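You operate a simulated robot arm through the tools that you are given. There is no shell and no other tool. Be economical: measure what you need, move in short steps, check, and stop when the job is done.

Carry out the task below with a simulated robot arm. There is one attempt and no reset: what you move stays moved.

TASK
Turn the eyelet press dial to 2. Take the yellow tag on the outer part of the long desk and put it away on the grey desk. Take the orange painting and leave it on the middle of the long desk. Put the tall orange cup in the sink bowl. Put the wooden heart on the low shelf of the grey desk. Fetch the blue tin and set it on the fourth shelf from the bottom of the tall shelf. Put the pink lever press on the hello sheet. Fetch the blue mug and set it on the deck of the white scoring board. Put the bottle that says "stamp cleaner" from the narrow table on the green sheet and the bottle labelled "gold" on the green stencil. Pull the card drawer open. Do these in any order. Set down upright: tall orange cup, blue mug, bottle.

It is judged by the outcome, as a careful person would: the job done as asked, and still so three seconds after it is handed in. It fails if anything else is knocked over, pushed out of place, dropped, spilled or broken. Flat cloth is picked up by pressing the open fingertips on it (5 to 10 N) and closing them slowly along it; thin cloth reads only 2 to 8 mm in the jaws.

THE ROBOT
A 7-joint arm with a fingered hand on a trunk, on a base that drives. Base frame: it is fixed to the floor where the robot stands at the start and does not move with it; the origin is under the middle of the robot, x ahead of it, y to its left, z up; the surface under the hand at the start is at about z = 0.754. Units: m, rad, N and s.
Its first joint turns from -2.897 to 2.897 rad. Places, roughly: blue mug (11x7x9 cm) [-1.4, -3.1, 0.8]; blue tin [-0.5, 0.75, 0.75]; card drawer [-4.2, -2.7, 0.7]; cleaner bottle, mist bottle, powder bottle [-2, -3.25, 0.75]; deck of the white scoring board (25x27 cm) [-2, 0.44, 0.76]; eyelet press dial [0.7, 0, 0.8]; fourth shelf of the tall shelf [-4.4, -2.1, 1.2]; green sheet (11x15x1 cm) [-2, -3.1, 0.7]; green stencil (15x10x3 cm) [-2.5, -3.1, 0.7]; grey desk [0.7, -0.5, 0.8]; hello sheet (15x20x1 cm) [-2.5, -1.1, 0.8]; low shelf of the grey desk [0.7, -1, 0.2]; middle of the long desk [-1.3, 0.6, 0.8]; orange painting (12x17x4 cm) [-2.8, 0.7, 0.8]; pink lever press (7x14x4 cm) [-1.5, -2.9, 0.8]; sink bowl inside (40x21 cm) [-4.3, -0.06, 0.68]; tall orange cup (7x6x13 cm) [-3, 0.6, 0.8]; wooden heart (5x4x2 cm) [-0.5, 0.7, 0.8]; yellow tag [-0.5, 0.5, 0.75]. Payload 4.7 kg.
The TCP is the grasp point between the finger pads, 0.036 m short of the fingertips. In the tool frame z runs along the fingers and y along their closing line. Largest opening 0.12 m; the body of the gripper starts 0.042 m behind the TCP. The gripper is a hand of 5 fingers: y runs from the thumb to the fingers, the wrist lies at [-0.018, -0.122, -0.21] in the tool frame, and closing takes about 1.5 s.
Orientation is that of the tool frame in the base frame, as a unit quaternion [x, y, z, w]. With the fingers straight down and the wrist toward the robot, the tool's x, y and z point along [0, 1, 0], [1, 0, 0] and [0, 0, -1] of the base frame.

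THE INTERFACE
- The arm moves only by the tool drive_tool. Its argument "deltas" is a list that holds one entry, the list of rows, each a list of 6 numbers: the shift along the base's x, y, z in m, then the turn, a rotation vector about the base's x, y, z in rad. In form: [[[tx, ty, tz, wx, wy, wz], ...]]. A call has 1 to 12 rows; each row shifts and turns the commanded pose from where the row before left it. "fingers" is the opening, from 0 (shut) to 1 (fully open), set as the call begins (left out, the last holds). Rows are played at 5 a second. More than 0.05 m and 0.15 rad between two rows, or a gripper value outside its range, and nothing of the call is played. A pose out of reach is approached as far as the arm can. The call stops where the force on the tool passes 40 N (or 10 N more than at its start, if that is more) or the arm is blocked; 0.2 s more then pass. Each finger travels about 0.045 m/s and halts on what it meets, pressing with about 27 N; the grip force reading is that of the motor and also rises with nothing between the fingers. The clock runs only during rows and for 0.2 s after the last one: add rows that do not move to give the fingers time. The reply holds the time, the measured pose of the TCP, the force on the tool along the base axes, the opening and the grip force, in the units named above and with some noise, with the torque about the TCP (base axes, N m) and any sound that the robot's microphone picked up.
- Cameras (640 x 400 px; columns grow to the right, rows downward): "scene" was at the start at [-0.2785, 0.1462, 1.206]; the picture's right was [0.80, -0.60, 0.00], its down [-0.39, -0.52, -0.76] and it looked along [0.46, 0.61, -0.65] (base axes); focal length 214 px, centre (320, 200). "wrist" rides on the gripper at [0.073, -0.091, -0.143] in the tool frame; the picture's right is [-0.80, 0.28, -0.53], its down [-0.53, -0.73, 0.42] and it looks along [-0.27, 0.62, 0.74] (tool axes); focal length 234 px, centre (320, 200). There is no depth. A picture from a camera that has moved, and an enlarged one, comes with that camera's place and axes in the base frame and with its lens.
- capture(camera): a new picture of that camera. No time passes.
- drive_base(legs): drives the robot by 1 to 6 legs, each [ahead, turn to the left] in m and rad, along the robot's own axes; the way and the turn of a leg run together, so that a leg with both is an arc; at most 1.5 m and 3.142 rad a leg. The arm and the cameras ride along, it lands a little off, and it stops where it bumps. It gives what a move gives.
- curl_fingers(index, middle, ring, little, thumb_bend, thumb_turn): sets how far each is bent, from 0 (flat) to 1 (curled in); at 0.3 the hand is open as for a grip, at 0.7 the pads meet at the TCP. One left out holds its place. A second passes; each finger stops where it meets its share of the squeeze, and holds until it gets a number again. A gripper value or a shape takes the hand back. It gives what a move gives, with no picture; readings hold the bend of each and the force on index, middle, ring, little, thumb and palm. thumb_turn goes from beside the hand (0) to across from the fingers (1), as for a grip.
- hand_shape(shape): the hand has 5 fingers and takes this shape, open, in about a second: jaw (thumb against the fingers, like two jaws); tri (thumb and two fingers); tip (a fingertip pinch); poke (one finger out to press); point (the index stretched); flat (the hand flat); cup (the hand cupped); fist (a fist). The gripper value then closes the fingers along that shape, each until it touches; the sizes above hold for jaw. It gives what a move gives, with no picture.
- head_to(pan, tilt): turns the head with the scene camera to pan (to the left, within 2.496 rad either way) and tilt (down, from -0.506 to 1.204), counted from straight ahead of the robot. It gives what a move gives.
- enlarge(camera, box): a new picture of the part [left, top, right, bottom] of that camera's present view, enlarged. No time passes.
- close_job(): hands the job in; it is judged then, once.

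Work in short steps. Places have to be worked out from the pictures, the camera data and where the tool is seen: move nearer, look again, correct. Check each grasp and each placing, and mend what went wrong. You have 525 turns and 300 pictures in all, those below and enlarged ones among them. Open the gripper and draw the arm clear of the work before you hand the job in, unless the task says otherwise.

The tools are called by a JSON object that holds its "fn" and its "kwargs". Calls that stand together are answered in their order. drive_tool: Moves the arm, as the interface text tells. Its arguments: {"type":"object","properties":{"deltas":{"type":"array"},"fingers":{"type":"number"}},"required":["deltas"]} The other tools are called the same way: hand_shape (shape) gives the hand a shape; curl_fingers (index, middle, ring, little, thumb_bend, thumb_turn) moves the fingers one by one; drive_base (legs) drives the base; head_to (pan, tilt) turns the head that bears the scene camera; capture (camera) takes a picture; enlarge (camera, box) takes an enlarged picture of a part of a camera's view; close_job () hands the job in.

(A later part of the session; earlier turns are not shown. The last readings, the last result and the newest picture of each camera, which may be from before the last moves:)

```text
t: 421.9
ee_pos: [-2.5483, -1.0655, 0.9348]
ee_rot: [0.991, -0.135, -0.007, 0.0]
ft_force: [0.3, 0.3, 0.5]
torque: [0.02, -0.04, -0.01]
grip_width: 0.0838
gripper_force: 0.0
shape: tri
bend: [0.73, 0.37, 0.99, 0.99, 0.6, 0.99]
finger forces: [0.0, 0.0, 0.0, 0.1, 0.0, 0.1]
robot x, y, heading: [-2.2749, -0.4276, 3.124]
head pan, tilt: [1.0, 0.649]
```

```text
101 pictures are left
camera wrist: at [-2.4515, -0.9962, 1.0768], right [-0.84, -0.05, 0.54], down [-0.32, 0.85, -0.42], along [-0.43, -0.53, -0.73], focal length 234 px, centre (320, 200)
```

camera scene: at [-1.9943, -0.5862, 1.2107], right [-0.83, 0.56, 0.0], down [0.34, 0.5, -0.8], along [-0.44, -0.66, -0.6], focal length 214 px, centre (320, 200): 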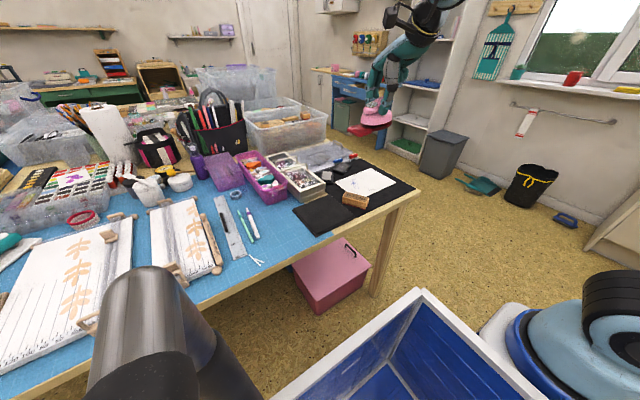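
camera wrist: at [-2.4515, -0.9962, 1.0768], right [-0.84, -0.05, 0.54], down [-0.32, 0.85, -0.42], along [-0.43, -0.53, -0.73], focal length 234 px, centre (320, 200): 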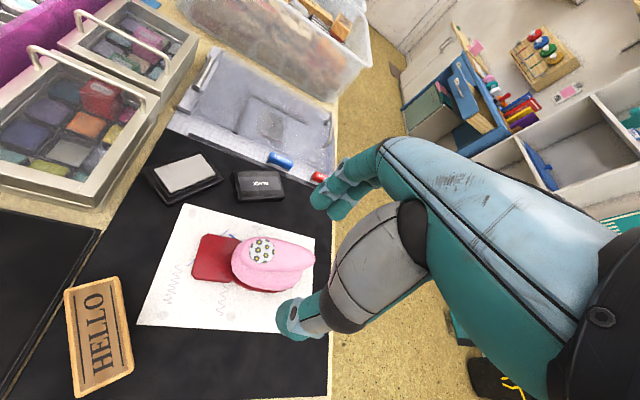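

The press stands on the hello sheet. Next the painting and the cup on the long desk: I raise and retract the hand, drive west, and turn around.

{"fn": "drive_tool", "kwargs": {"deltas": [[[0, 0.02, 0.04, 0, 0, 0], [0, 0.03, 0.03, 0, 0, 0], [0, 0.04, 0.02, 0, 0, 0], [0, 0.04, 0, 0, 0, 0]]]}}

{"fn": "drive_base", "kwargs": {"legs": [[0.85, 0], [0, -2.44]]}}

{"fn": "head_to", "kwargs": {"pan": 0.4, "tilt": 0.5}}

{"fn": "capture", "kwargs": {"camera": "scene"}}

```text
t: 422.9
ee_pos: [-2.5472, -0.9362, 1.0258]
ee_rot: [0.991, -0.135, -0.008, 0.003]
ft_force: [-0.7, -0.9, -1.1]
torque: [0.01, -0.04, 0.04]
grip_width: 0.084
gripper_force: 0.0
shape: tri
bend: [0.73, 0.37, 0.99, 0.99, 0.6, 0.99]
finger forces: [0.0, 0.0, 0.1, 0.0, 0.0, 0.0]
robot x, y, heading: [-2.2711, -0.4254, 3.122]
head pan, tilt: [1.0, 0.649]
```

```text
t: 433.2
ee_pos: [-3.2506, 0.1511, 1.0268]
ee_rot: [-0.218, 0.976, 0.005, 0.006]
ft_force: [-0.2, 0.4, -0.1]
torque: [-0.02, -0.01, 0.02]
grip_width: 0.0839
gripper_force: 0.1
shape: tri
bend: [0.73, 0.37, 0.99, 0.99, 0.6, 0.99]
finger forces: [0.0, 0.0, 0.0, 0.0, 0.0, 0.1]
robot x, y, heading: [-3.1254, -0.4111, 0.692]
head pan, tilt: [1.0, 0.649]
```

```text
t: 434.2
ee_pos: [-3.2508, 0.1524, 1.027]
ee_rot: [-0.218, 0.976, 0.005, 0.006]
ft_force: [-0.4, -0.6, -0.3]
torque: [0.01, -0.03, 0.03]
grip_width: 0.0839
gripper_force: 0.1
shape: tri
bend: [0.73, 0.37, 0.99, 0.99, 0.6, 0.99]
finger forces: [0.1, 0.1, 0.0, 0.0, 0.0, 0.1]
robot x, y, heading: [-3.1231, -0.4145, 0.691]
head pan, tilt: [0.4, 0.499]
```

```text
100 pictures are left
camera scene: at [-3.387, -0.4833, 1.2241], right [0.89, -0.46, 0.0], down [-0.22, -0.43, -0.88], along [0.4, 0.78, -0.48], focal length 214 px, centre (320, 200)
```

scene: 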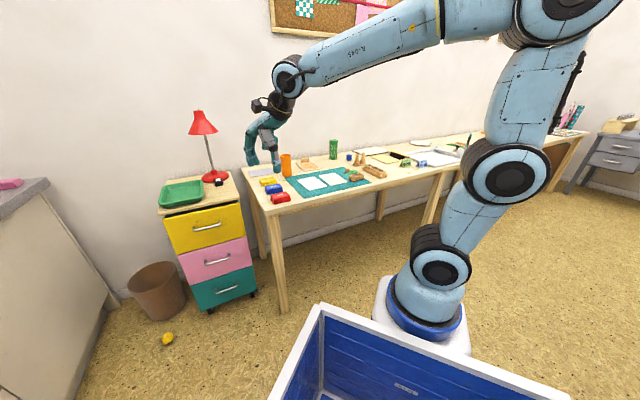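

{"fn": "enlarge", "kwargs": {"camera": "scene", "box": [240, 125, 480, 215]}}

```text
2.67 times, centred on (360, 170) of scene
camera zoom: at [-3.387, -0.4833, 1.2241], right [0.89, -0.46, 0.0], down [-0.22, -0.43, -0.88], along [0.4, 0.78, -0.48], focal length 572 px, centre (213, 280)
```

zoom: 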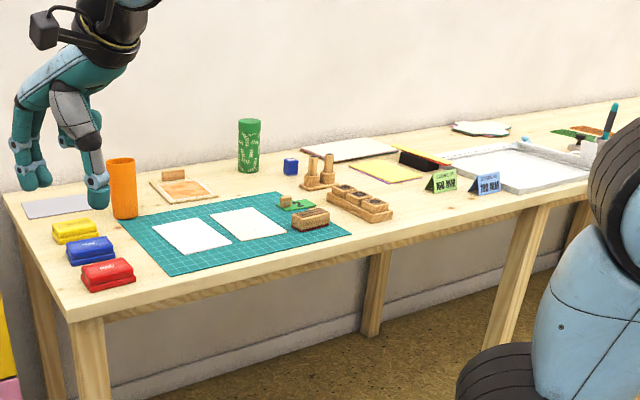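

The orange painting has a wooden block at its back edge (about (-2.857, 0.775)); the cup stands near (-3.03, 0.63). I drive to line up parallel with the desk.

{"fn": "drive_base", "kwargs": {"legs": [[0.4, 0], [0.3, -0.69]]}}

{"fn": "drive_base", "kwargs": {"legs": [[-0.45, 0]]}}

{"fn": "head_to", "kwargs": {"pan": 1.2, "tilt": 0.6}}

{"fn": "capture", "kwargs": {"camera": "scene"}}

{"fn": "capture", "kwargs": {"camera": "wrist"}}

```text
t: 438.5
ee_pos: [-2.28, 0.4564, 1.027]
ee_rot: [0.125, 0.992, 0.002, 0.007]
ft_force: [-0.4, 0.0, -0.2]
torque: [0.01, 0.0, 0.0]
grip_width: 0.0838
gripper_force: 0.0
shape: tri
bend: [0.73, 0.37, 0.99, 0.99, 0.6, 0.99]
finger forces: [0.0, 0.0, 0.1, 0.1, 0.0, 0.0]
robot x, y, heading: [-2.5429, -0.0584, 0.001]
head pan, tilt: [0.4, 0.499]
```

```text
t: 441.2
ee_pos: [-2.7268, 0.4542, 1.027]
ee_rot: [0.127, 0.992, 0.002, 0.007]
ft_force: [-0.3, -1.2, 1.0]
torque: [-0.02, 0.03, -0.01]
grip_width: 0.0839
gripper_force: 0.0
shape: tri
bend: [0.73, 0.37, 0.99, 0.99, 0.6, 0.99]
finger forces: [0.1, 0.0, 0.1, 0.1, 0.0, 0.0]
robot x, y, heading: [-2.9926, -0.062, -0.0]
head pan, tilt: [0.4, 0.499]
```

```text
t: 442.3
ee_pos: [-2.7276, 0.4527, 1.0268]
ee_rot: [0.127, 0.992, 0.002, 0.008]
ft_force: [1.2, 0.4, -0.2]
torque: [-0.01, 0.0, 0.02]
grip_width: 0.0839
gripper_force: 0.1
shape: tri
bend: [0.73, 0.37, 0.99, 0.99, 0.6, 0.99]
finger forces: [0.0, 0.0, 0.1, 0.0, 0.0, 0.0]
robot x, y, heading: [-2.9894, -0.0643, -0.0]
head pan, tilt: [1.201, 0.6]
```

```text
98 pictures are left
camera scene: at [-3.2883, 0.0988, 1.215], right [0.93, -0.36, 0.0], down [-0.2, -0.53, -0.83], along [0.3, 0.77, -0.56], focal length 214 px, centre (320, 200)
```

scene: 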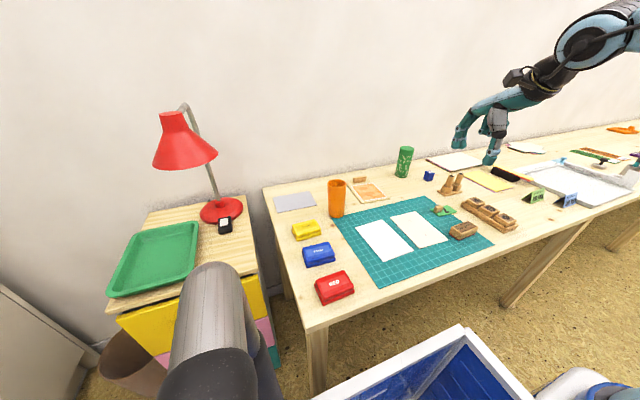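

```text
97 pictures are left
camera wrist: at [-2.8236, 0.3837, 1.1682], right [0.84, 0.07, 0.54], down [0.34, -0.84, -0.42], along [0.42, 0.54, -0.73], focal length 234 px, centre (320, 200)
```

wrist: 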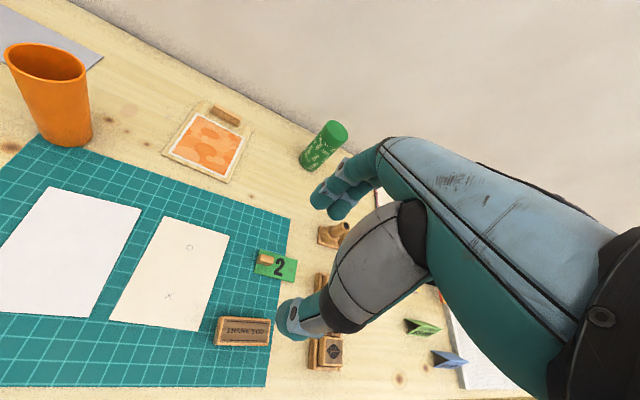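

Painting's block at (-2.845, 0.787), axis turned about -20°, which suits the present yaw. I move over it.

{"fn": "drive_tool", "kwargs": {"deltas": [[[-0.014, 0.03, -0.03, 0, 0, 0], [-0.014, 0.03, -0.03, 0, 0, 0], [-0.014, 0.043, -0.01, 0, 0, 0], [-0.015, 0.043, -0.01, 0, 0, 0], [-0.015, 0.045, 0, 0, 0, -0.03], [-0.015, 0.045, 0, 0, 0, -0.03], [-0.015, 0.045, 0, 0, 0, 0], [-0.015, 0.045, 0, 0, 0, 0]]], "fingers": 0.6}}

{"fn": "capture", "kwargs": {"camera": "wrist"}}

```text
t: 444.1
ee_pos: [-2.8461, 0.778, 0.9475]
ee_rot: [0.156, 0.988, 0.004, 0.008]
ft_force: [0.5, 0.5, 1.1]
torque: [-0.03, 0.01, 0.0]
grip_width: 0.0721
gripper_force: 0.1
shape: tri
bend: [0.74, 0.41, 0.99, 0.99, 0.66, 1.0]
finger forces: [0.1, 0.0, 0.0, 0.0, 0.0, 0.0]
robot x, y, heading: [-2.9895, -0.0653, 0.0]
head pan, tilt: [1.201, 0.6]
```

```text
96 pictures are left
camera wrist: at [-2.9456, 0.7146, 1.0893], right [0.84, 0.02, 0.54], down [0.29, -0.86, -0.42], along [0.46, 0.51, -0.73], focal length 234 px, centre (320, 200)
```

wrist: 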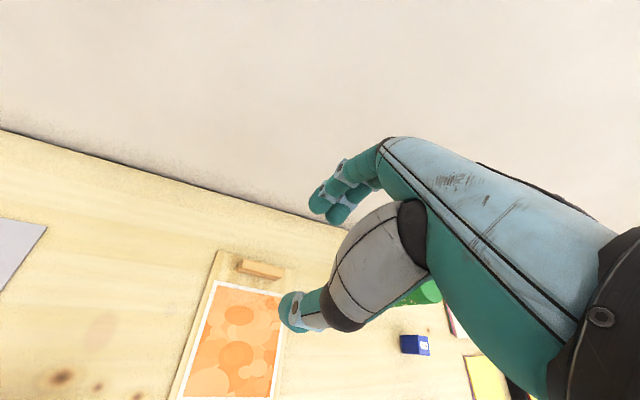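

{"fn": "drive_tool", "kwargs": {"deltas": [[[-0.002, 0.009, -0.04, 0, 0, 0.04], [0, 0, -0.045, 0, 0, 0], [0, 0, -0.035, 0, 0, 0], [0, 0, -0.02, 0, 0, 0], [0, 0, -0.009, 0, 0, 0]]]}}

{"fn": "enlarge", "kwargs": {"camera": "wrist", "box": [220, 160, 400, 320]}}

```text
t: 445.3
ee_pos: [-2.8467, 0.7866, 0.7972]
ee_rot: [0.136, 0.991, 0.003, 0.008]
ft_force: [-0.1, -0.1, 0.9]
torque: [-0.01, -0.02, 0.02]
grip_width: 0.0719
gripper_force: 0.2
shape: tri
bend: [0.74, 0.41, 0.99, 0.99, 0.66, 1.0]
finger forces: [0.0, 0.1, 0.0, 0.0, 0.1, 0.0]
robot x, y, heading: [-2.993, -0.0593, 0.002]
head pan, tilt: [1.201, 0.6]
```

```text
2.50 times, centred on (310, 240) of wrist
camera zoom: at [-2.944, 0.7196, 0.9388], right [0.84, 0.05, 0.54], down [0.32, -0.85, -0.42], along [0.43, 0.53, -0.73], focal length 585 px, centre (345, 100)
```

zoom: 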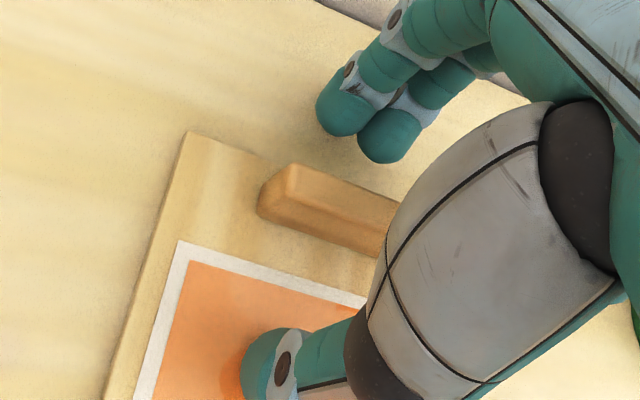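

The block is between thumb and fingers. I close and lift.

{"fn": "drive_tool", "kwargs": {"deltas": [[[0, 0, 0, 0, 0, 0], [0, 0, 0, 0, 0, 0], [0, 0, 0, 0, 0, 0], [0, 0, 0, 0, 0, 0], [0, 0, 0, 0, 0, 0], [0, 0, 0, 0, 0, 0], [0, 0, 0, 0, 0, 0]]], "fingers": 0.0}}

{"fn": "drive_tool", "kwargs": {"deltas": [[[0, 0, 0.02, 0, 0, 0], [0, 0, 0.03, 0, 0, 0], [0, 0, 0.04, 0, 0, 0], [0, 0, 0.04, 0, 0, 0]]]}}

{"fn": "capture", "kwargs": {"camera": "wrist"}}

```text
t: 446.9
ee_pos: [-2.8473, 0.7868, 0.7973]
ee_rot: [0.137, 0.991, 0.003, 0.007]
ft_force: [-0.6, -0.6, -1.4]
torque: [0.05, 0.01, 0.03]
grip_width: 0.0092
gripper_force: 26.9
shape: tri
bend: [0.71, 0.65, 1.0, 1.0, 0.73, 1.0]
finger forces: [12.6, 11.2, 0.0, 0.1, 23.8, 0.0]
robot x, y, heading: [-2.99, -0.0625, 0.004]
head pan, tilt: [1.201, 0.6]
```

```text
t: 447.9
ee_pos: [-2.8469, 0.7886, 0.9267]
ee_rot: [0.137, 0.991, 0.002, 0.007]
ft_force: [0.7, -0.2, -1.9]
torque: [0.06, 0.01, 0.05]
grip_width: 0.0092
gripper_force: 26.6
shape: tri
bend: [0.71, 0.65, 1.0, 1.0, 0.73, 1.0]
finger forces: [12.9, 11.1, 0.0, 0.0, 23.8, 0.0]
robot x, y, heading: [-2.9921, -0.0654, 0.001]
head pan, tilt: [1.201, 0.6]
```

```text
94 pictures are left
camera wrist: at [-2.9442, 0.721, 1.0677], right [0.84, 0.05, 0.54], down [0.32, -0.85, -0.42], along [0.44, 0.53, -0.73], focal length 234 px, centre (320, 200)
```

wrist: 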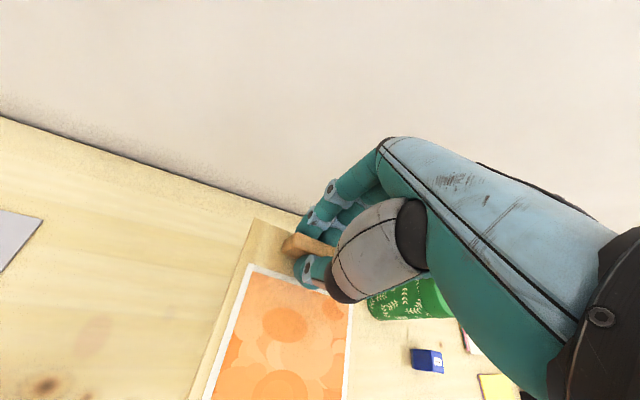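

Painting held level. I raise it, draw it in, and drive east along the desk to the middle.

{"fn": "drive_tool", "kwargs": {"deltas": [[[0, -0.01, 0.045, 0, 0, 0], [0, -0.02, 0.04, 0, 0, 0], [0, -0.04, 0.02, 0, 0, 0], [0.02, -0.04, 0, 0, 0, 0], [0.02, -0.04, 0, 0, 0, 0], [0.02, -0.04, 0, 0, 0, 0]]]}}

{"fn": "drive_base", "kwargs": {"legs": [[1.45, 0]]}}

{"fn": "capture", "kwargs": {"camera": "scene"}}

{"fn": "capture", "kwargs": {"camera": "wrist"}}

```text
t: 449.3
ee_pos: [-2.7888, 0.5997, 1.0312]
ee_rot: [0.137, 0.991, 0.002, 0.008]
ft_force: [0.1, 1.2, -2.7]
torque: [0.01, 0.0, 0.0]
grip_width: 0.009
gripper_force: 27.5
shape: tri
bend: [0.71, 0.65, 1.0, 1.0, 0.73, 1.0]
finger forces: [12.9, 10.9, 0.1, 0.0, 24.0, 0.0]
robot x, y, heading: [-2.9902, -0.0597, 0.004]
head pan, tilt: [1.201, 0.6]
```

```text
t: 456.5
ee_pos: [-1.3418, 0.5976, 1.0323]
ee_rot: [0.139, 0.99, 0.002, 0.008]
ft_force: [0.2, -0.4, -0.3]
torque: [0.07, 0.01, -0.01]
grip_width: 0.0092
gripper_force: 27.2
shape: tri
bend: [0.71, 0.65, 1.0, 1.0, 0.73, 1.0]
finger forces: [13.0, 11.0, 0.1, 0.0, 24.1, 0.1]
robot x, y, heading: [-1.5512, -0.0571, 0.0]
head pan, tilt: [1.201, 0.6]
```

```text
93 pictures are left
camera scene: at [-1.8443, 0.1004, 1.215], right [0.93, -0.36, 0.0], down [-0.21, -0.53, -0.82], along [0.3, 0.77, -0.57], focal length 214 px, centre (320, 200)
```

scene: 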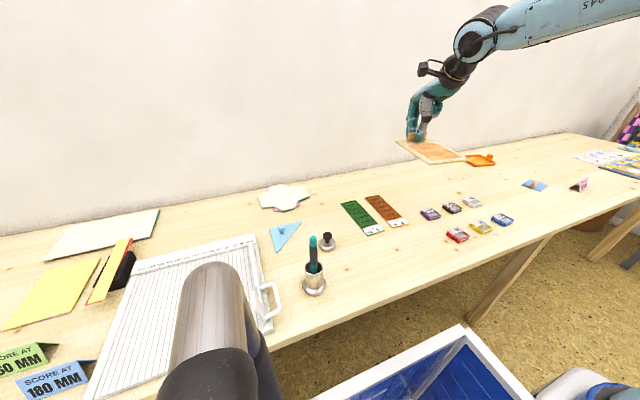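

```text
92 pictures are left
camera wrist: at [-1.4387, 0.5306, 1.1746], right [0.84, 0.05, 0.54], down [0.32, -0.85, -0.42], along [0.44, 0.53, -0.73], focal length 234 px, centre (320, 200)
```

wrist: 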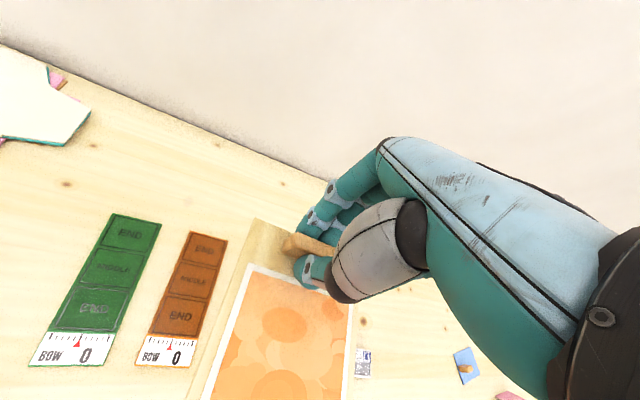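

Free space for the painting: centre about (-1.275, 0.69), east of the brown strip and north of the ink pads. I move there and lower.

{"fn": "drive_tool", "kwargs": {"deltas": [[[0.011, 0.034, -0.03, 0, 0, 0], [0.011, 0.034, -0.03, 0, 0, 0], [0.011, 0.034, -0.03, 0, 0, 0], [0.011, 0.034, -0.02, 0, 0, 0.04], [0.012, 0.033, -0.02, 0, 0, 0.04], [0, 0, -0.03, 0, 0, 0]]]}}

{"fn": "capture", "kwargs": {"camera": "wrist"}}

{"fn": "enlarge", "kwargs": {"camera": "scene", "box": [330, 100, 530, 250]}}

```text
t: 457.9
ee_pos: [-1.2873, 0.7574, 0.8763]
ee_rot: [0.099, 0.995, 0.003, 0.008]
ft_force: [0.0, 0.3, -0.2]
torque: [0.03, 0.01, 0.03]
grip_width: 0.0088
gripper_force: 27.0
shape: tri
bend: [0.71, 0.65, 1.0, 1.0, 0.73, 1.0]
finger forces: [13.2, 11.1, 0.0, 0.0, 24.4, 0.1]
out of reach, approached as far as the arm can: row 5
robot x, y, heading: [-1.5424, -0.0618, -0.006]
head pan, tilt: [1.201, 0.6]
```

```text
91 pictures are left
camera wrist: at [-1.3797, 0.6825, 1.0177], right [0.84, 0.11, 0.54], down [0.38, -0.82, -0.42], along [0.39, 0.56, -0.73], focal length 234 px, centre (320, 200)
```

wrist: 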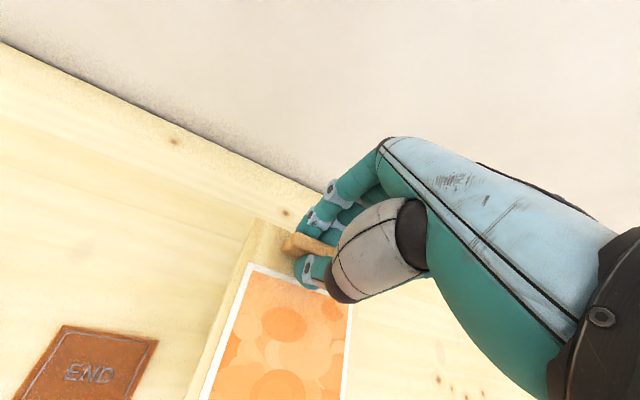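

```text
2.67 times, centred on (430, 175) of scene
camera zoom: at [-1.8442, 0.1005, 1.215], right [0.93, -0.36, 0.0], down [-0.21, -0.53, -0.82], along [0.3, 0.77, -0.57], focal length 572 px, centre (27, 267)
```

zoom: 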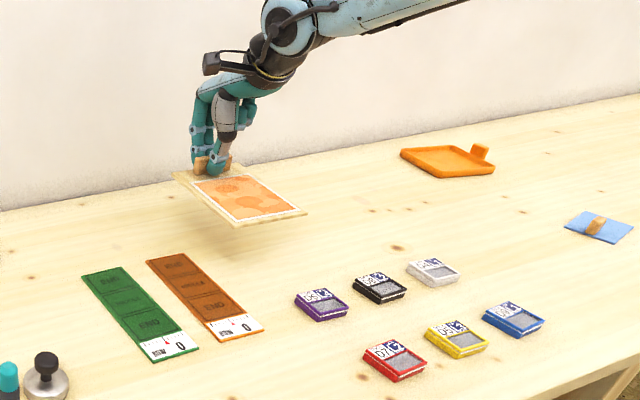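

The spot below is free. I lower to the desk.

{"fn": "drive_tool", "kwargs": {"deltas": [[[0, 0, -0.03, 0, 0, 0], [0, 0, -0.03, 0, 0, 0], [0, 0, -0.012, 0, 0, 0], [0, 0, -0.005, 0, 0, 0], [0, 0, 0, 0, 0, 0]]]}}

{"fn": "enlarge", "kwargs": {"camera": "scene", "box": [330, 100, 530, 250]}}

```text
t: 459.1
ee_pos: [-1.2893, 0.7592, 0.7983]
ee_rot: [0.1, 0.995, 0.003, 0.007]
ft_force: [-0.6, 0.9, -0.4]
torque: [0.0, 0.06, -0.03]
grip_width: 0.0089
gripper_force: 26.7
shape: tri
bend: [0.71, 0.65, 1.0, 1.0, 0.73, 1.0]
finger forces: [13.2, 11.1, 0.0, 0.1, 24.4, 0.1]
robot x, y, heading: [-1.5484, -0.0641, -0.006]
head pan, tilt: [1.201, 0.6]
```

```text
2.67 times, centred on (430, 175) of scene
camera zoom: at [-1.8443, 0.1005, 1.215], right [0.93, -0.36, 0.0], down [-0.21, -0.53, -0.82], along [0.3, 0.77, -0.57], focal length 572 px, centre (27, 267)
```

zoom: 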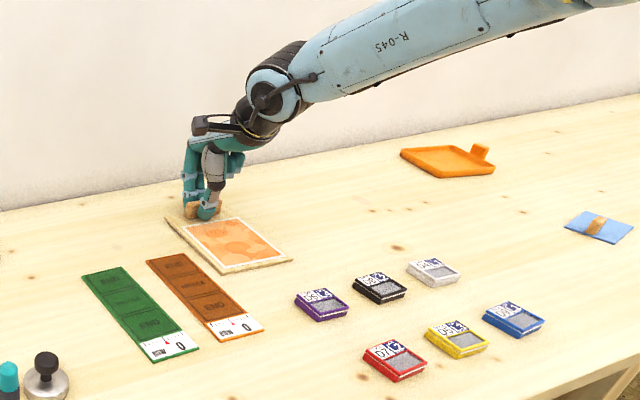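

{"fn": "drive_tool", "kwargs": {"deltas": [[[0, 0, -0.002, 0, 0, 0], [0, 0, -0.001, 0, 0, 0], [0, 0, 0, 0, 0, 0]]]}}

{"fn": "drive_tool", "kwargs": {"deltas": [[[0, 0, 0, 0, 0, 0], [0, 0, 0, 0, 0, 0], [0, 0, 0, 0, 0, 0], [0, 0, 0, 0, 0, 0], [0, 0, 0, 0, 0, 0], [0, 0, 0.03, 0, 0, 0], [0, 0, 0.04, 0, 0, 0], [0, -0.02, 0.04, 0, 0, 0], [0, -0.04, 0.03, 0, 0, 0], [0, -0.045, 0.02, 0, 0, 0], [0, -0.045, 0.02, 0, 0, 0], [0, -0.045, 0, 0, 0, 0]]], "fingers": 0.6}}

{"fn": "enlarge", "kwargs": {"camera": "scene", "box": [330, 100, 530, 250]}}

```text
t: 459.9
ee_pos: [-1.2889, 0.7584, 0.7968]
ee_rot: [0.099, 0.995, 0.003, 0.007]
ft_force: [1.1, 0.2, 4.4]
torque: [0.0, 0.02, -0.03]
grip_width: 0.0093
gripper_force: 26.8
shape: tri
bend: [0.71, 0.65, 1.0, 1.0, 0.73, 1.0]
finger forces: [13.3, 11.2, 0.1, 0.0, 25.4, 0.0]
robot x, y, heading: [-1.5498, -0.0605, -0.004]
head pan, tilt: [1.201, 0.6]
```

```text
t: 462.5
ee_pos: [-1.2911, 0.5597, 0.9722]
ee_rot: [0.099, 0.995, 0.002, 0.009]
ft_force: [0.1, -0.1, -1.8]
torque: [-0.02, 0.02, 0.01]
grip_width: 0.0719
gripper_force: 0.1
shape: tri
bend: [0.74, 0.41, 0.99, 0.99, 0.66, 1.0]
finger forces: [0.1, 0.0, 0.0, 0.0, 0.0, 0.0]
out of reach, approached as far as the arm can: row 9
robot x, y, heading: [-1.5456, -0.0613, -0.008]
head pan, tilt: [1.201, 0.6]
```

```text
2.67 times, centred on (430, 175) of scene
camera zoom: at [-1.8443, 0.1005, 1.215], right [0.93, -0.36, 0.0], down [-0.21, -0.53, -0.82], along [0.3, 0.77, -0.57], focal length 572 px, centre (27, 267)
```

zoom: 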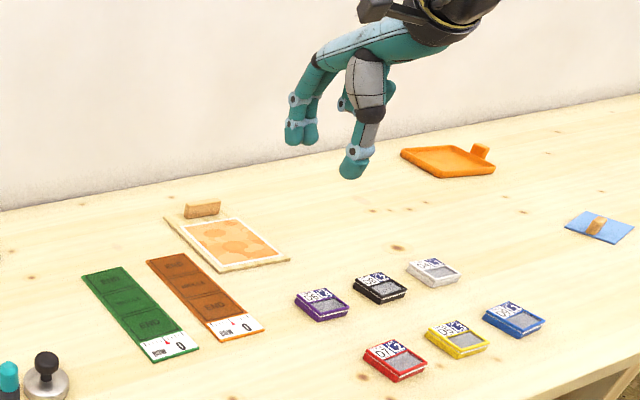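

Painting is in place. Next the tall orange cup: I reverse west along the desk.

{"fn": "drive_base", "kwargs": {"legs": [[-1.4, 0]]}}

{"fn": "hand_shape", "kwargs": {"shape": "jaw"}}

{"fn": "capture", "kwargs": {"camera": "wrist"}}

{"fn": "capture", "kwargs": {"camera": "scene"}}

```text
t: 469.5
ee_pos: [-2.7044, 0.561, 0.9725]
ee_rot: [0.095, 0.995, 0.004, 0.009]
ft_force: [0.7, -0.5, -0.2]
torque: [0.02, -0.02, -0.01]
grip_width: 0.0721
gripper_force: 0.0
shape: tri
bend: [0.74, 0.41, 0.99, 0.99, 0.66, 1.0]
finger forces: [0.1, 0.0, 0.0, 0.0, 0.1, 0.0]
robot x, y, heading: [-2.9538, -0.068, 0.002]
head pan, tilt: [1.201, 0.6]
```

```text
t: 470.4
ee_pos: [-2.705, 0.5618, 0.973]
ee_rot: [0.095, 0.995, 0.004, 0.009]
ft_force: [0.3, 0.5, -0.2]
torque: [-0.02, -0.01, -0.02]
grip_width: 0.1199
gripper_force: 0.1
shape: jaw
bend: [0.3, 0.3, 0.3, 0.3, 0.3, 0.98]
finger forces: [0.1, 0.1, 0.0, 0.0, 0.0, 0.0]
robot x, y, heading: [-2.9576, -0.0673, 0.003]
head pan, tilt: [1.201, 0.6]
```

```text
87 pictures are left
camera wrist: at [-2.796, 0.4849, 1.1146], right [0.83, 0.12, 0.54], down [0.39, -0.82, -0.42], along [0.39, 0.56, -0.73], focal length 234 px, centre (320, 200)
```

wrist: 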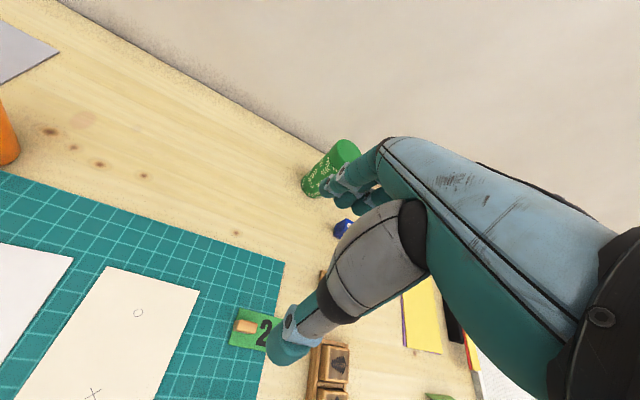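

```text
86 pictures are left
camera scene: at [-3.2534, 0.0939, 1.215], right [0.94, -0.35, 0.0], down [-0.2, -0.53, -0.82], along [0.29, 0.77, -0.57], focal length 214 px, centre (320, 200)
```

scene: 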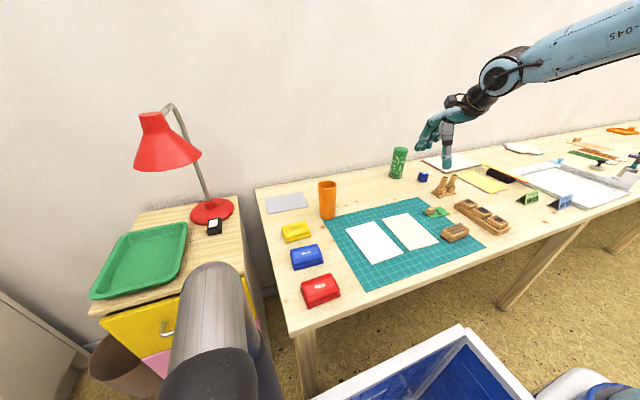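

Cup at about (-3.03, 0.62), top z≈0.88. I move over it.

{"fn": "drive_tool", "kwargs": {"deltas": [[[-0.04, 0.007, 0.01, 0, 0, 0.02], [-0.04, 0.007, 0, 0, 0, 0.02], [-0.04, 0.007, 0, 0, 0, 0.02], [-0.04, 0.007, 0, 0, 0, 0.02], [-0.04, 0.007, 0, 0, 0, 0.02], [-0.04, 0.007, 0, 0, 0, 0], [-0.04, 0.007, 0, 0, 0, 0], [-0.04, 0.007, 0, 0, 0, 0]]], "fingers": 1.0}}

{"fn": "capture", "kwargs": {"camera": "wrist"}}

```text
t: 472.2
ee_pos: [-3.0246, 0.617, 0.984]
ee_rot: [0.045, 0.999, 0.004, 0.009]
ft_force: [0.3, -0.2, 1.2]
torque: [0.02, 0.0, 0.0]
grip_width: 0.12
gripper_force: 0.0
shape: jaw
bend: [0.3, 0.3, 0.3, 0.3, 0.3, 0.98]
finger forces: [0.0, 0.0, 0.0, 0.1, 0.0, 0.0]
robot x, y, heading: [-2.9552, -0.0642, 0.011]
head pan, tilt: [1.201, 0.6]
```

```text
85 pictures are left
camera wrist: at [-3.1085, 0.5328, 1.1254], right [0.82, 0.2, 0.54], down [0.47, -0.77, -0.42], along [0.33, 0.6, -0.73], focal length 234 px, centre (320, 200)
```

wrist: 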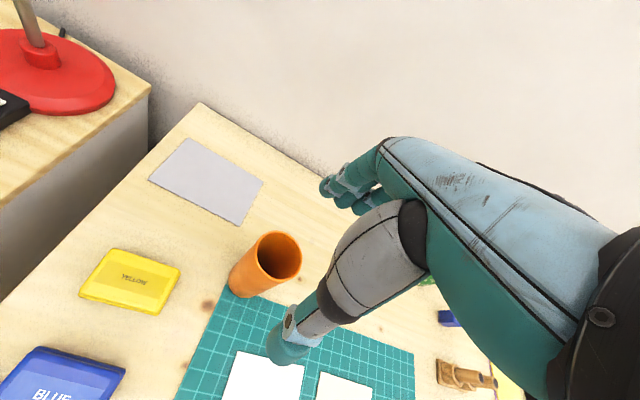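

{"fn": "drive_tool", "kwargs": {"deltas": [[[-0.003, 0.013, 0, 0, 0, 0], [0, 0, -0.04, 0, 0, 0], [0, 0, -0.04, 0, 0, 0], [0, 0, -0.03, 0, 0, 0], [0, 0, -0.02, 0, 0, 0]]]}}

{"fn": "capture", "kwargs": {"camera": "wrist"}}

```text
t: 473.4
ee_pos: [-3.0279, 0.6313, 0.8527]
ee_rot: [0.044, 0.999, 0.004, 0.008]
ft_force: [0.3, 0.2, 0.5]
torque: [-0.03, 0.01, 0.01]
grip_width: 0.1199
gripper_force: 0.2
shape: jaw
bend: [0.3, 0.3, 0.3, 0.3, 0.3, 0.98]
finger forces: [0.0, 0.0, 0.1, 0.0, 0.0, 0.0]
robot x, y, heading: [-2.9582, -0.0642, 0.008]
head pan, tilt: [1.201, 0.6]
```

```text
84 pictures are left
camera wrist: at [-3.1113, 0.5456, 0.9947], right [0.82, 0.2, 0.54], down [0.47, -0.77, -0.42], along [0.33, 0.6, -0.73], focal length 234 px, centre (320, 200)
```

wrist: 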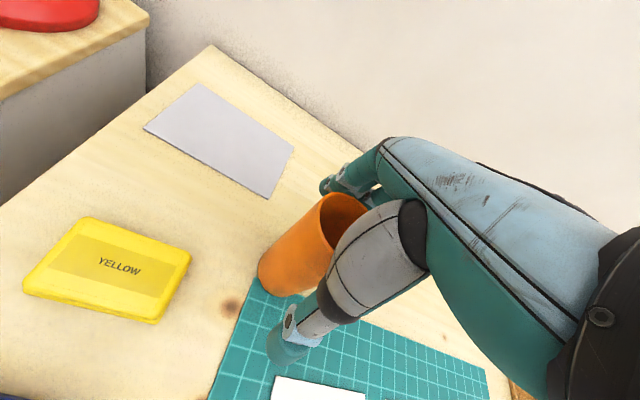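

Cup is between the fingers. I close and lift.

{"fn": "drive_tool", "kwargs": {"deltas": [[[0, 0, 0, 0, 0, 0], [0, 0, 0, 0, 0, 0], [0, 0, 0, 0, 0, 0], [0, 0, 0, 0, 0, 0], [0, 0, 0, 0, 0, 0], [0, 0, 0, 0, 0, 0], [0, 0, 0, 0, 0, 0]]], "fingers": 0.0}}

{"fn": "drive_tool", "kwargs": {"deltas": [[[0, 0, 0.015, 0, 0, 0], [0, 0, 0.03, 0, 0, 0], [0, 0, 0.04, 0, 0, 0]]]}}

{"fn": "capture", "kwargs": {"camera": "wrist"}}

{"fn": "enlarge", "kwargs": {"camera": "scene", "box": [260, 90, 420, 240]}}

```text
t: 475.0
ee_pos: [-3.0272, 0.6295, 0.8526]
ee_rot: [0.045, 0.999, 0.004, 0.008]
ft_force: [-0.4, -0.2, 0.3]
torque: [-0.01, -0.02, 0.01]
grip_width: 0.0502
gripper_force: 26.8
shape: jaw
bend: [0.74, 0.48, 0.51, 0.47, 0.73, 1.0]
finger forces: [15.1, 7.1, 0.0, 0.1, 23.0, 0.0]
robot x, y, heading: [-2.9551, -0.0637, 0.007]
head pan, tilt: [1.201, 0.6]
```

```text
t: 475.8
ee_pos: [-3.0271, 0.6315, 0.9363]
ee_rot: [0.045, 0.999, 0.004, 0.009]
ft_force: [0.3, 0.5, -1.2]
torque: [0.02, -0.07, -0.02]
grip_width: 0.0506
gripper_force: 26.9
shape: jaw
bend: [0.74, 0.48, 0.51, 0.47, 0.73, 1.0]
finger forces: [15.1, 7.2, 0.0, 0.1, 23.1, 0.0]
robot x, y, heading: [-2.9551, -0.064, 0.007]
head pan, tilt: [1.201, 0.6]
```

```text
83 pictures are left
camera wrist: at [-3.1112, 0.5466, 1.0786], right [0.82, 0.2, 0.54], down [0.47, -0.77, -0.42], along [0.33, 0.6, -0.73], focal length 234 px, centre (320, 200)
```

wrist: 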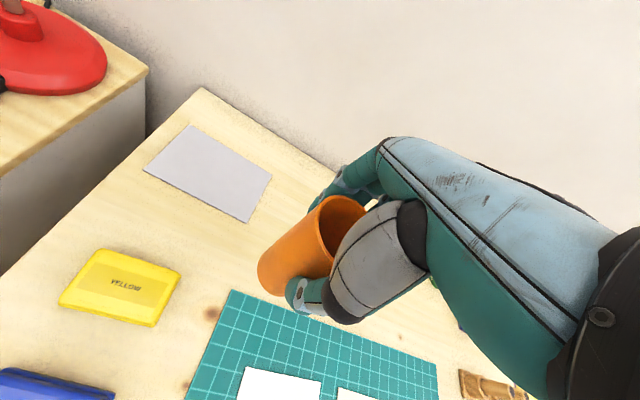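

```text
2.67 times, centred on (340, 165) of scene
camera zoom: at [-3.2534, 0.0942, 1.2149], right [0.94, -0.35, 0.0], down [-0.2, -0.53, -0.82], along [0.29, 0.77, -0.57], focal length 572 px, centre (267, 293)
```

zoom: 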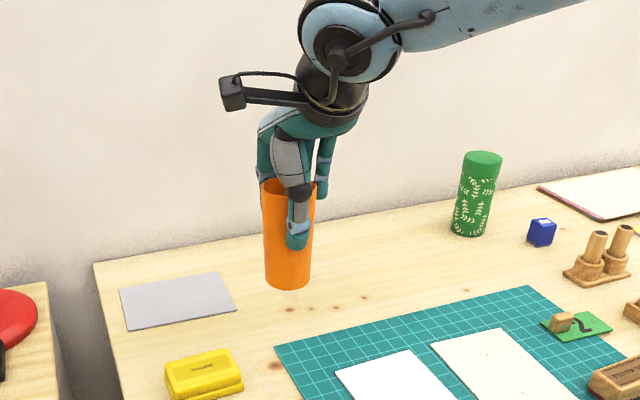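

The cup is held upright. I raise and retract it, then manoeuvre the robot to stand facing north in front of the sink (sink on its left).

{"fn": "drive_tool", "kwargs": {"deltas": [[[0.01, -0.01, 0.04, 0, 0, 0], [0.02, -0.02, 0.035, 0, 0, 0], [0.02, -0.02, 0.03, 0, 0, 0], [0.03, -0.025, 0.02, 0, 0, 0], [0.03, -0.03, 0, 0, 0, 0], [0.03, -0.03, 0, 0, 0, 0], [0.03, -0.03, 0, 0, 0, 0]]]}}

{"fn": "drive_base", "kwargs": {"legs": [[-0.2, 0.8], [-0.2, -0.8]]}}

{"fn": "drive_base", "kwargs": {"legs": [[0, 1.57]]}}

```text
t: 477.4
ee_pos: [-2.8556, 0.4648, 1.0609]
ee_rot: [0.045, 0.999, 0.003, 0.008]
ft_force: [-1.1, 0.0, -1.6]
torque: [-0.03, 0.0, -0.01]
grip_width: 0.0505
gripper_force: 26.7
shape: jaw
bend: [0.74, 0.48, 0.51, 0.47, 0.73, 1.0]
finger forces: [15.1, 7.2, 0.1, 0.1, 23.0, 0.0]
robot x, y, heading: [-2.9567, -0.0661, 0.006]
head pan, tilt: [1.201, 0.6]
```

```text
t: 482.0
ee_pos: [-3.2194, 0.3108, 1.0618]
ee_rot: [0.045, 0.999, 0.004, 0.008]
ft_force: [-0.6, -0.9, -1.5]
torque: [0.01, -0.05, -0.01]
grip_width: 0.0504
gripper_force: 27.0
shape: jaw
bend: [0.74, 0.48, 0.51, 0.47, 0.73, 1.0]
finger forces: [15.0, 7.2, 0.0, 0.1, 22.8, 0.0]
robot x, y, heading: [-3.3158, -0.2184, 0.011]
head pan, tilt: [1.201, 0.6]
```

```text
t: 486.2
ee_pos: [-3.8484, -0.1307, 1.0626]
ee_rot: [-0.68, 0.733, 0.009, 0.003]
ft_force: [-0.4, -0.9, -1.0]
torque: [0.04, -0.04, 0.05]
grip_width: 0.0498
gripper_force: 26.9
shape: jaw
bend: [0.74, 0.48, 0.51, 0.47, 0.73, 1.0]
finger forces: [14.7, 7.2, 0.0, 0.0, 22.4, 0.1]
robot x, y, heading: [-3.3194, -0.2234, 1.592]
head pan, tilt: [1.201, 0.6]
```

{"fn": "drive_base", "kwargs": {"legs": [[-0.4, -0.6], [-0.4, 0.58], [0.55, 0]]}}

{"fn": "head_to", "kwargs": {"pan": 1.3, "tilt": 0.6}}

{"fn": "capture", "kwargs": {"camera": "scene"}}

{"fn": "capture", "kwargs": {"camera": "wrist"}}

```text
t: 493.6
ee_pos: [-4.0619, -0.3162, 1.063]
ee_rot: [-0.671, 0.742, 0.009, 0.003]
ft_force: [0.2, 0.2, -0.7]
torque: [-0.02, 0.0, 0.0]
grip_width: 0.0498
gripper_force: 26.6
shape: jaw
bend: [0.74, 0.48, 0.51, 0.47, 0.73, 1.0]
finger forces: [14.5, 7.2, 0.0, 0.0, 22.3, 0.0]
robot x, y, heading: [-3.5326, -0.4204, 1.568]
head pan, tilt: [1.201, 0.6]
```

```text
t: 494.3
ee_pos: [-4.0614, -0.3164, 1.0617]
ee_rot: [-0.671, 0.742, 0.009, 0.002]
ft_force: [0.1, -0.6, -0.1]
torque: [0.02, -0.01, 0.02]
grip_width: 0.0497
gripper_force: 26.9
shape: jaw
bend: [0.74, 0.48, 0.51, 0.47, 0.73, 1.0]
finger forces: [14.6, 7.2, 0.1, 0.0, 22.2, 0.1]
robot x, y, heading: [-3.5318, -0.4166, 1.569]
head pan, tilt: [1.3, 0.6]
```

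```text
81 pictures are left
camera scene: at [-3.6979, -0.7278, 1.215], right [0.27, 0.96, 0.0], down [0.54, -0.15, -0.82], along [-0.79, 0.22, -0.57], focal length 214 px, centre (320, 200)
```

scene: 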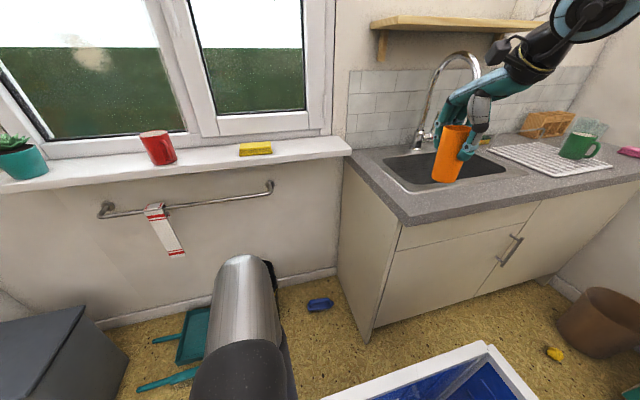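

```text
80 pictures are left
camera wrist: at [-3.978, -0.3989, 1.2036], right [-0.19, 0.82, 0.54], down [0.78, 0.46, -0.42], along [-0.6, 0.34, -0.73], focal length 234 px, centre (320, 200)
```

wrist: 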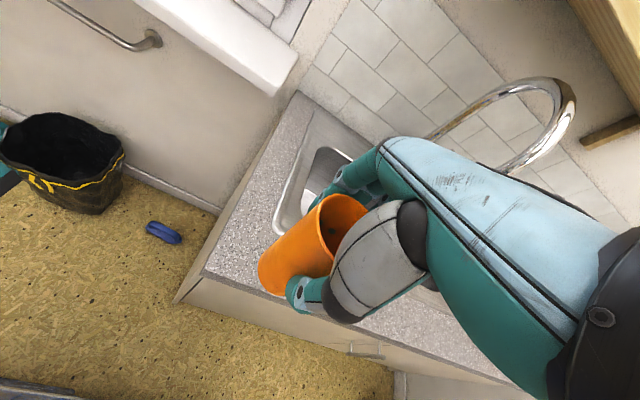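

Counter top z≈0.82, bowl about x -4.42…-4.19, y -0.25…+0.2; the faucet spout hangs near (-4.36, 0.05, 1.1). I'll place the cup in the southern part, y≈-0.13. Move over it.

{"fn": "drive_tool", "kwargs": {"deltas": [[[-0.035, 0.026, 0, 0, 0, 0], [-0.035, 0.026, 0, 0, 0, 0], [-0.035, 0.026, 0, 0, 0, 0], [-0.035, 0.026, 0, 0, 0, 0], [-0.035, 0.027, -0.01, 0, 0, 0], [-0.035, 0.027, -0.02, 0, 0, 0], [-0.033, 0.027, -0.02, 0, 0, 0]]]}}

{"fn": "capture", "kwargs": {"camera": "wrist"}}

{"fn": "enlarge", "kwargs": {"camera": "scene", "box": [360, 40, 560, 210]}}

```text
t: 495.9
ee_pos: [-4.1547, -0.2469, 1.0328]
ee_rot: [-0.67, 0.743, 0.011, 0.004]
ft_force: [0.2, 0.9, -0.6]
torque: [-0.01, -0.01, 0.0]
grip_width: 0.0497
gripper_force: 27.1
shape: jaw
bend: [0.74, 0.48, 0.51, 0.48, 0.73, 1.0]
finger forces: [14.8, 7.6, 0.0, 0.0, 22.7, 0.1]
out of reach, approached as far as the arm can: row 3, 4, 5, 6, 7
robot x, y, heading: [-3.5309, -0.4135, 1.567]
head pan, tilt: [1.3, 0.6]
```

```text
79 pictures are left
camera wrist: at [-4.0705, -0.3308, 1.1735], right [-0.19, 0.82, 0.54], down [0.78, 0.46, -0.42], along [-0.6, 0.34, -0.73], focal length 234 px, centre (320, 200)
```

wrist: 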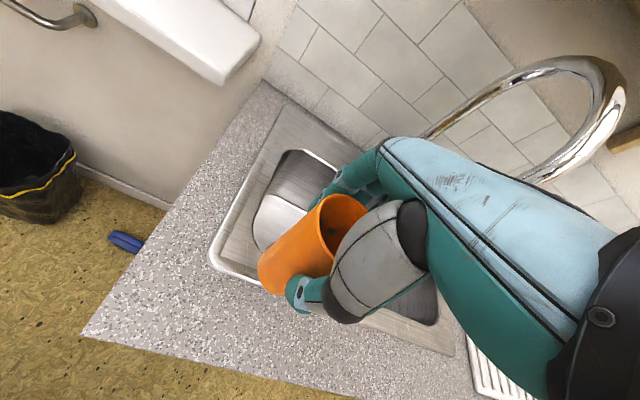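

```text
2.35 times, centred on (460, 125) of scene
camera zoom: at [-3.6982, -0.7278, 1.215], right [0.27, 0.96, 0.0], down [0.54, -0.15, -0.82], along [-0.79, 0.22, -0.57], focal length 505 px, centre (-9, 376)
```

zoom: 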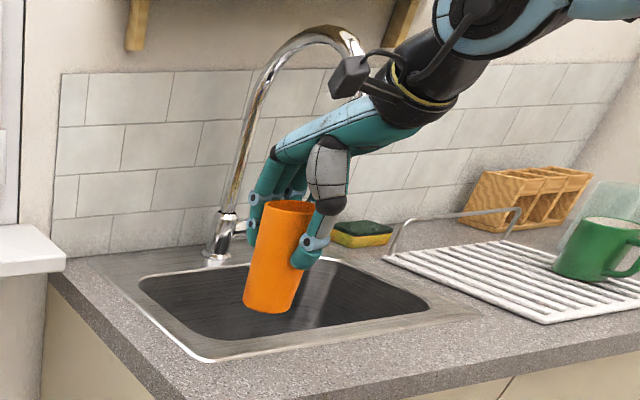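

Bowl is x -4.43…-4.23, y -0.265…0.186. The yaw is at its limit; I turn the hand ~0.5 rad clockwise and continue to (-4.33, -0.14).

{"fn": "drive_tool", "kwargs": {"deltas": [[[0, 0, 0, 0, 0, -0.13], [0, 0, 0, 0, 0, -0.13], [0, 0, 0, 0, 0, -0.13], [0, 0, 0, 0, 0, -0.1], [-0.035, 0.021, 0, 0, 0, 0], [-0.035, 0.021, 0, 0, 0, 0], [-0.035, 0.021, 0, 0, 0, 0], [-0.035, 0.021, 0, 0, 0, 0], [-0.035, 0.021, 0, 0, 0, 0]]]}}

{"fn": "capture", "kwargs": {"camera": "wrist"}}

{"fn": "enlarge", "kwargs": {"camera": "scene", "box": [360, 40, 560, 210]}}

```text
t: 497.9
ee_pos: [-4.3295, -0.1436, 1.0339]
ee_rot: [-0.472, 0.882, 0.008, 0.005]
ft_force: [0.2, 0.8, -0.5]
torque: [0.0, 0.0, -0.02]
grip_width: 0.0495
gripper_force: 27.6
shape: jaw
bend: [0.74, 0.48, 0.51, 0.48, 0.73, 1.0]
finger forces: [14.8, 7.5, 0.0, 0.1, 22.5, 0.0]
robot x, y, heading: [-3.5344, -0.4194, 1.57]
head pan, tilt: [1.3, 0.6]
```

```text
77 pictures are left
camera wrist: at [-4.2947, -0.2553, 1.176], right [0.21, 0.81, 0.54], down [0.91, 0.04, -0.42], along [-0.37, 0.58, -0.73], focal length 234 px, centre (320, 200)
```

wrist: 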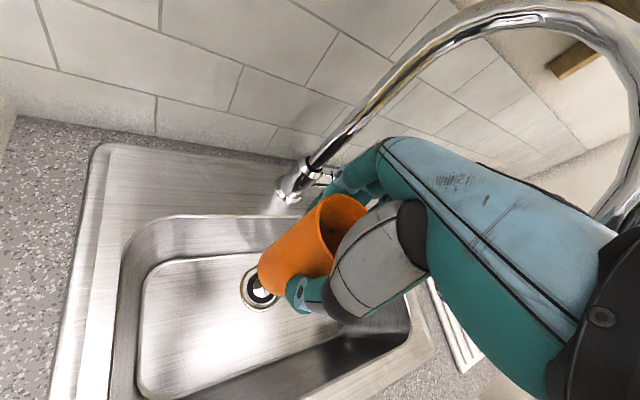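

```text
2.35 times, centred on (460, 125) of scene
camera zoom: at [-3.6979, -0.728, 1.215], right [0.27, 0.96, 0.0], down [0.54, -0.15, -0.83], along [-0.79, 0.22, -0.56], focal length 505 px, centre (-9, 376)
```

zoom: 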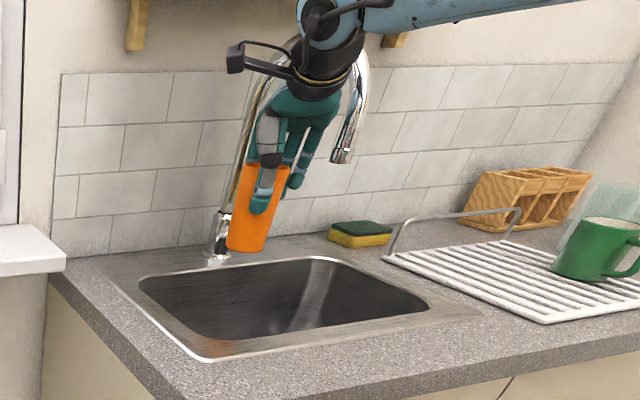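

The faucet base is at (-4.47, -0.05), its spout tip near (-4.29, -0.05, 1.07); drain at (-4.33, -0.07). I shift 2 cm south and lower straight down.

{"fn": "drive_tool", "kwargs": {"deltas": [[[0, -0.02, -0.02, 0, 0, 0], [0, 0, -0.045, 0, 0, 0], [0, 0, -0.045, 0, 0, 0], [0, 0, -0.045, 0, 0, 0]]]}}

{"fn": "capture", "kwargs": {"camera": "wrist"}}

{"fn": "enlarge", "kwargs": {"camera": "scene", "box": [360, 40, 560, 210]}}

```text
t: 498.9
ee_pos: [-4.331, -0.1626, 0.8795]
ee_rot: [-0.472, 0.882, 0.007, 0.003]
ft_force: [-0.5, -0.2, 1.0]
torque: [0.02, 0.01, -0.02]
grip_width: 0.0496
gripper_force: 26.6
shape: jaw
bend: [0.74, 0.48, 0.51, 0.48, 0.73, 1.0]
finger forces: [14.8, 7.3, 0.0, 0.0, 22.4, 0.0]
robot x, y, heading: [-3.5316, -0.417, 1.567]
head pan, tilt: [1.3, 0.6]
```

```text
75 pictures are left
camera wrist: at [-4.2957, -0.2755, 1.0208], right [0.22, 0.81, 0.54], down [0.9, 0.04, -0.42], along [-0.37, 0.58, -0.73], focal length 234 px, centre (320, 200)
```

wrist: 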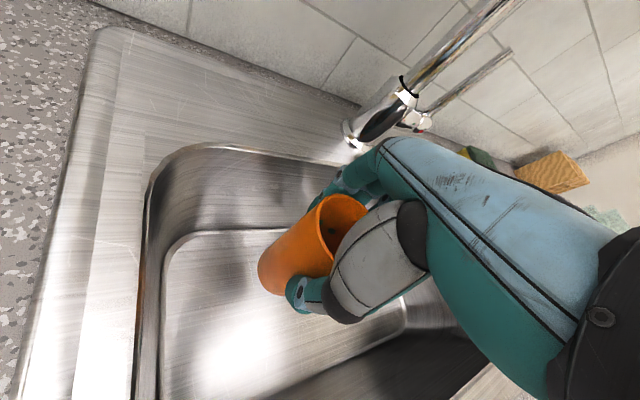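

```text
2.35 times, centred on (460, 125) of scene
camera zoom: at [-3.6978, -0.7279, 1.215], right [0.27, 0.96, 0.0], down [0.54, -0.15, -0.83], along [-0.79, 0.22, -0.56], focal length 505 px, centre (-9, 376)
```

zoom: 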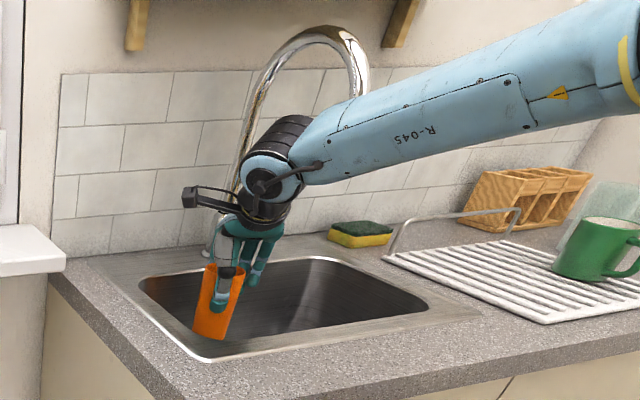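

Cup will land inside the bowl's bottom. I lower further, gently at the end.

{"fn": "drive_tool", "kwargs": {"deltas": [[[0, 0, -0.04, 0, 0, 0], [0, 0, -0.03, 0, 0, 0], [0, 0, -0.012, 0, 0, 0], [0, 0, -0.006, 0, 0, 0]]]}}

{"fn": "capture", "kwargs": {"camera": "wrist"}}

```text
t: 499.9
ee_pos: [-4.3294, -0.1625, 0.7911]
ee_rot: [-0.471, 0.882, 0.008, 0.005]
ft_force: [0.0, -0.8, 3.5]
torque: [0.01, -0.01, -0.01]
grip_width: 0.0496
gripper_force: 27.4
shape: jaw
bend: [0.74, 0.48, 0.51, 0.48, 0.73, 1.0]
finger forces: [14.7, 7.4, 0.0, 0.0, 22.8, 0.0]
robot x, y, heading: [-3.5351, -0.4212, 1.567]
head pan, tilt: [1.3, 0.6]
```

```text
73 pictures are left
camera wrist: at [-4.2955, -0.2752, 0.9324], right [0.21, 0.81, 0.54], down [0.9, 0.04, -0.42], along [-0.37, 0.58, -0.73], focal length 234 px, centre (320, 200)
```

wrist: 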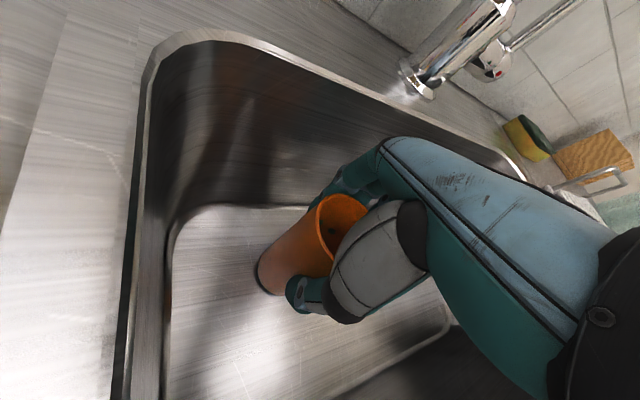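

{"fn": "drive_tool", "kwargs": {"deltas": [[[0, 0, -0.002, 0, 0, 0], [0, 0, 0, 0, 0, 0]]]}}

{"fn": "drive_tool", "kwargs": {"deltas": [[[0, 0, 0, 0, 0, 0], [0, 0, 0, 0, 0, 0], [0, 0, 0, 0, 0, 0], [0, 0, 0, 0, 0, 0], [0, 0, 0, 0, 0, 0]]], "fingers": 0.75}}

{"fn": "capture", "kwargs": {"camera": "wrist"}}

```text
t: 500.5
ee_pos: [-4.3296, -0.1621, 0.7887]
ee_rot: [-0.472, 0.882, 0.007, 0.004]
ft_force: [1.8, -1.9, 13.2]
torque: [-0.02, 0.06, 0.01]
grip_width: 0.0503
gripper_force: 26.9
shape: jaw
bend: [0.74, 0.48, 0.51, 0.48, 0.73, 1.0]
finger forces: [14.3, 7.5, 0.0, 0.1, 25.3, 0.1]
robot x, y, heading: [-3.5346, -0.4227, 1.573]
head pan, tilt: [1.3, 0.6]
```

```text
t: 501.7
ee_pos: [-4.3297, -0.1626, 0.7883]
ee_rot: [-0.471, 0.882, 0.008, 0.005]
ft_force: [1.5, -0.2, 0.7]
torque: [-0.01, -0.01, 0.01]
grip_width: 0.0896
gripper_force: 0.1
shape: jaw
bend: [0.26, 0.36, 0.34, 0.34, 0.56, 0.99]
finger forces: [0.0, 0.0, 0.1, 0.0, 0.0, 0.1]
robot x, y, heading: [-3.5306, -0.4197, 1.566]
head pan, tilt: [1.3, 0.6]
```

```text
72 pictures are left
camera wrist: at [-4.2952, -0.2747, 0.9298], right [0.21, 0.81, 0.54], down [0.91, 0.04, -0.42], along [-0.37, 0.58, -0.73], focal length 234 px, centre (320, 200)
```

wrist: 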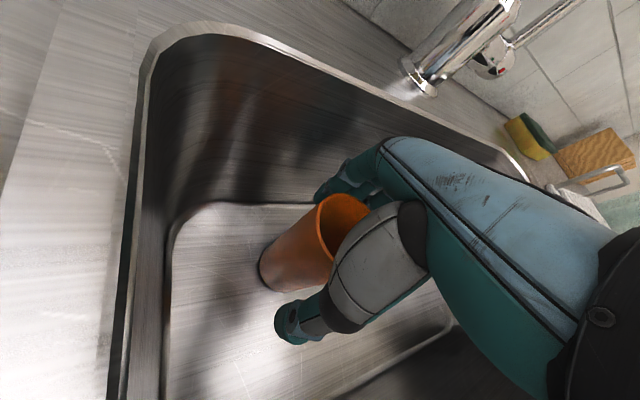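

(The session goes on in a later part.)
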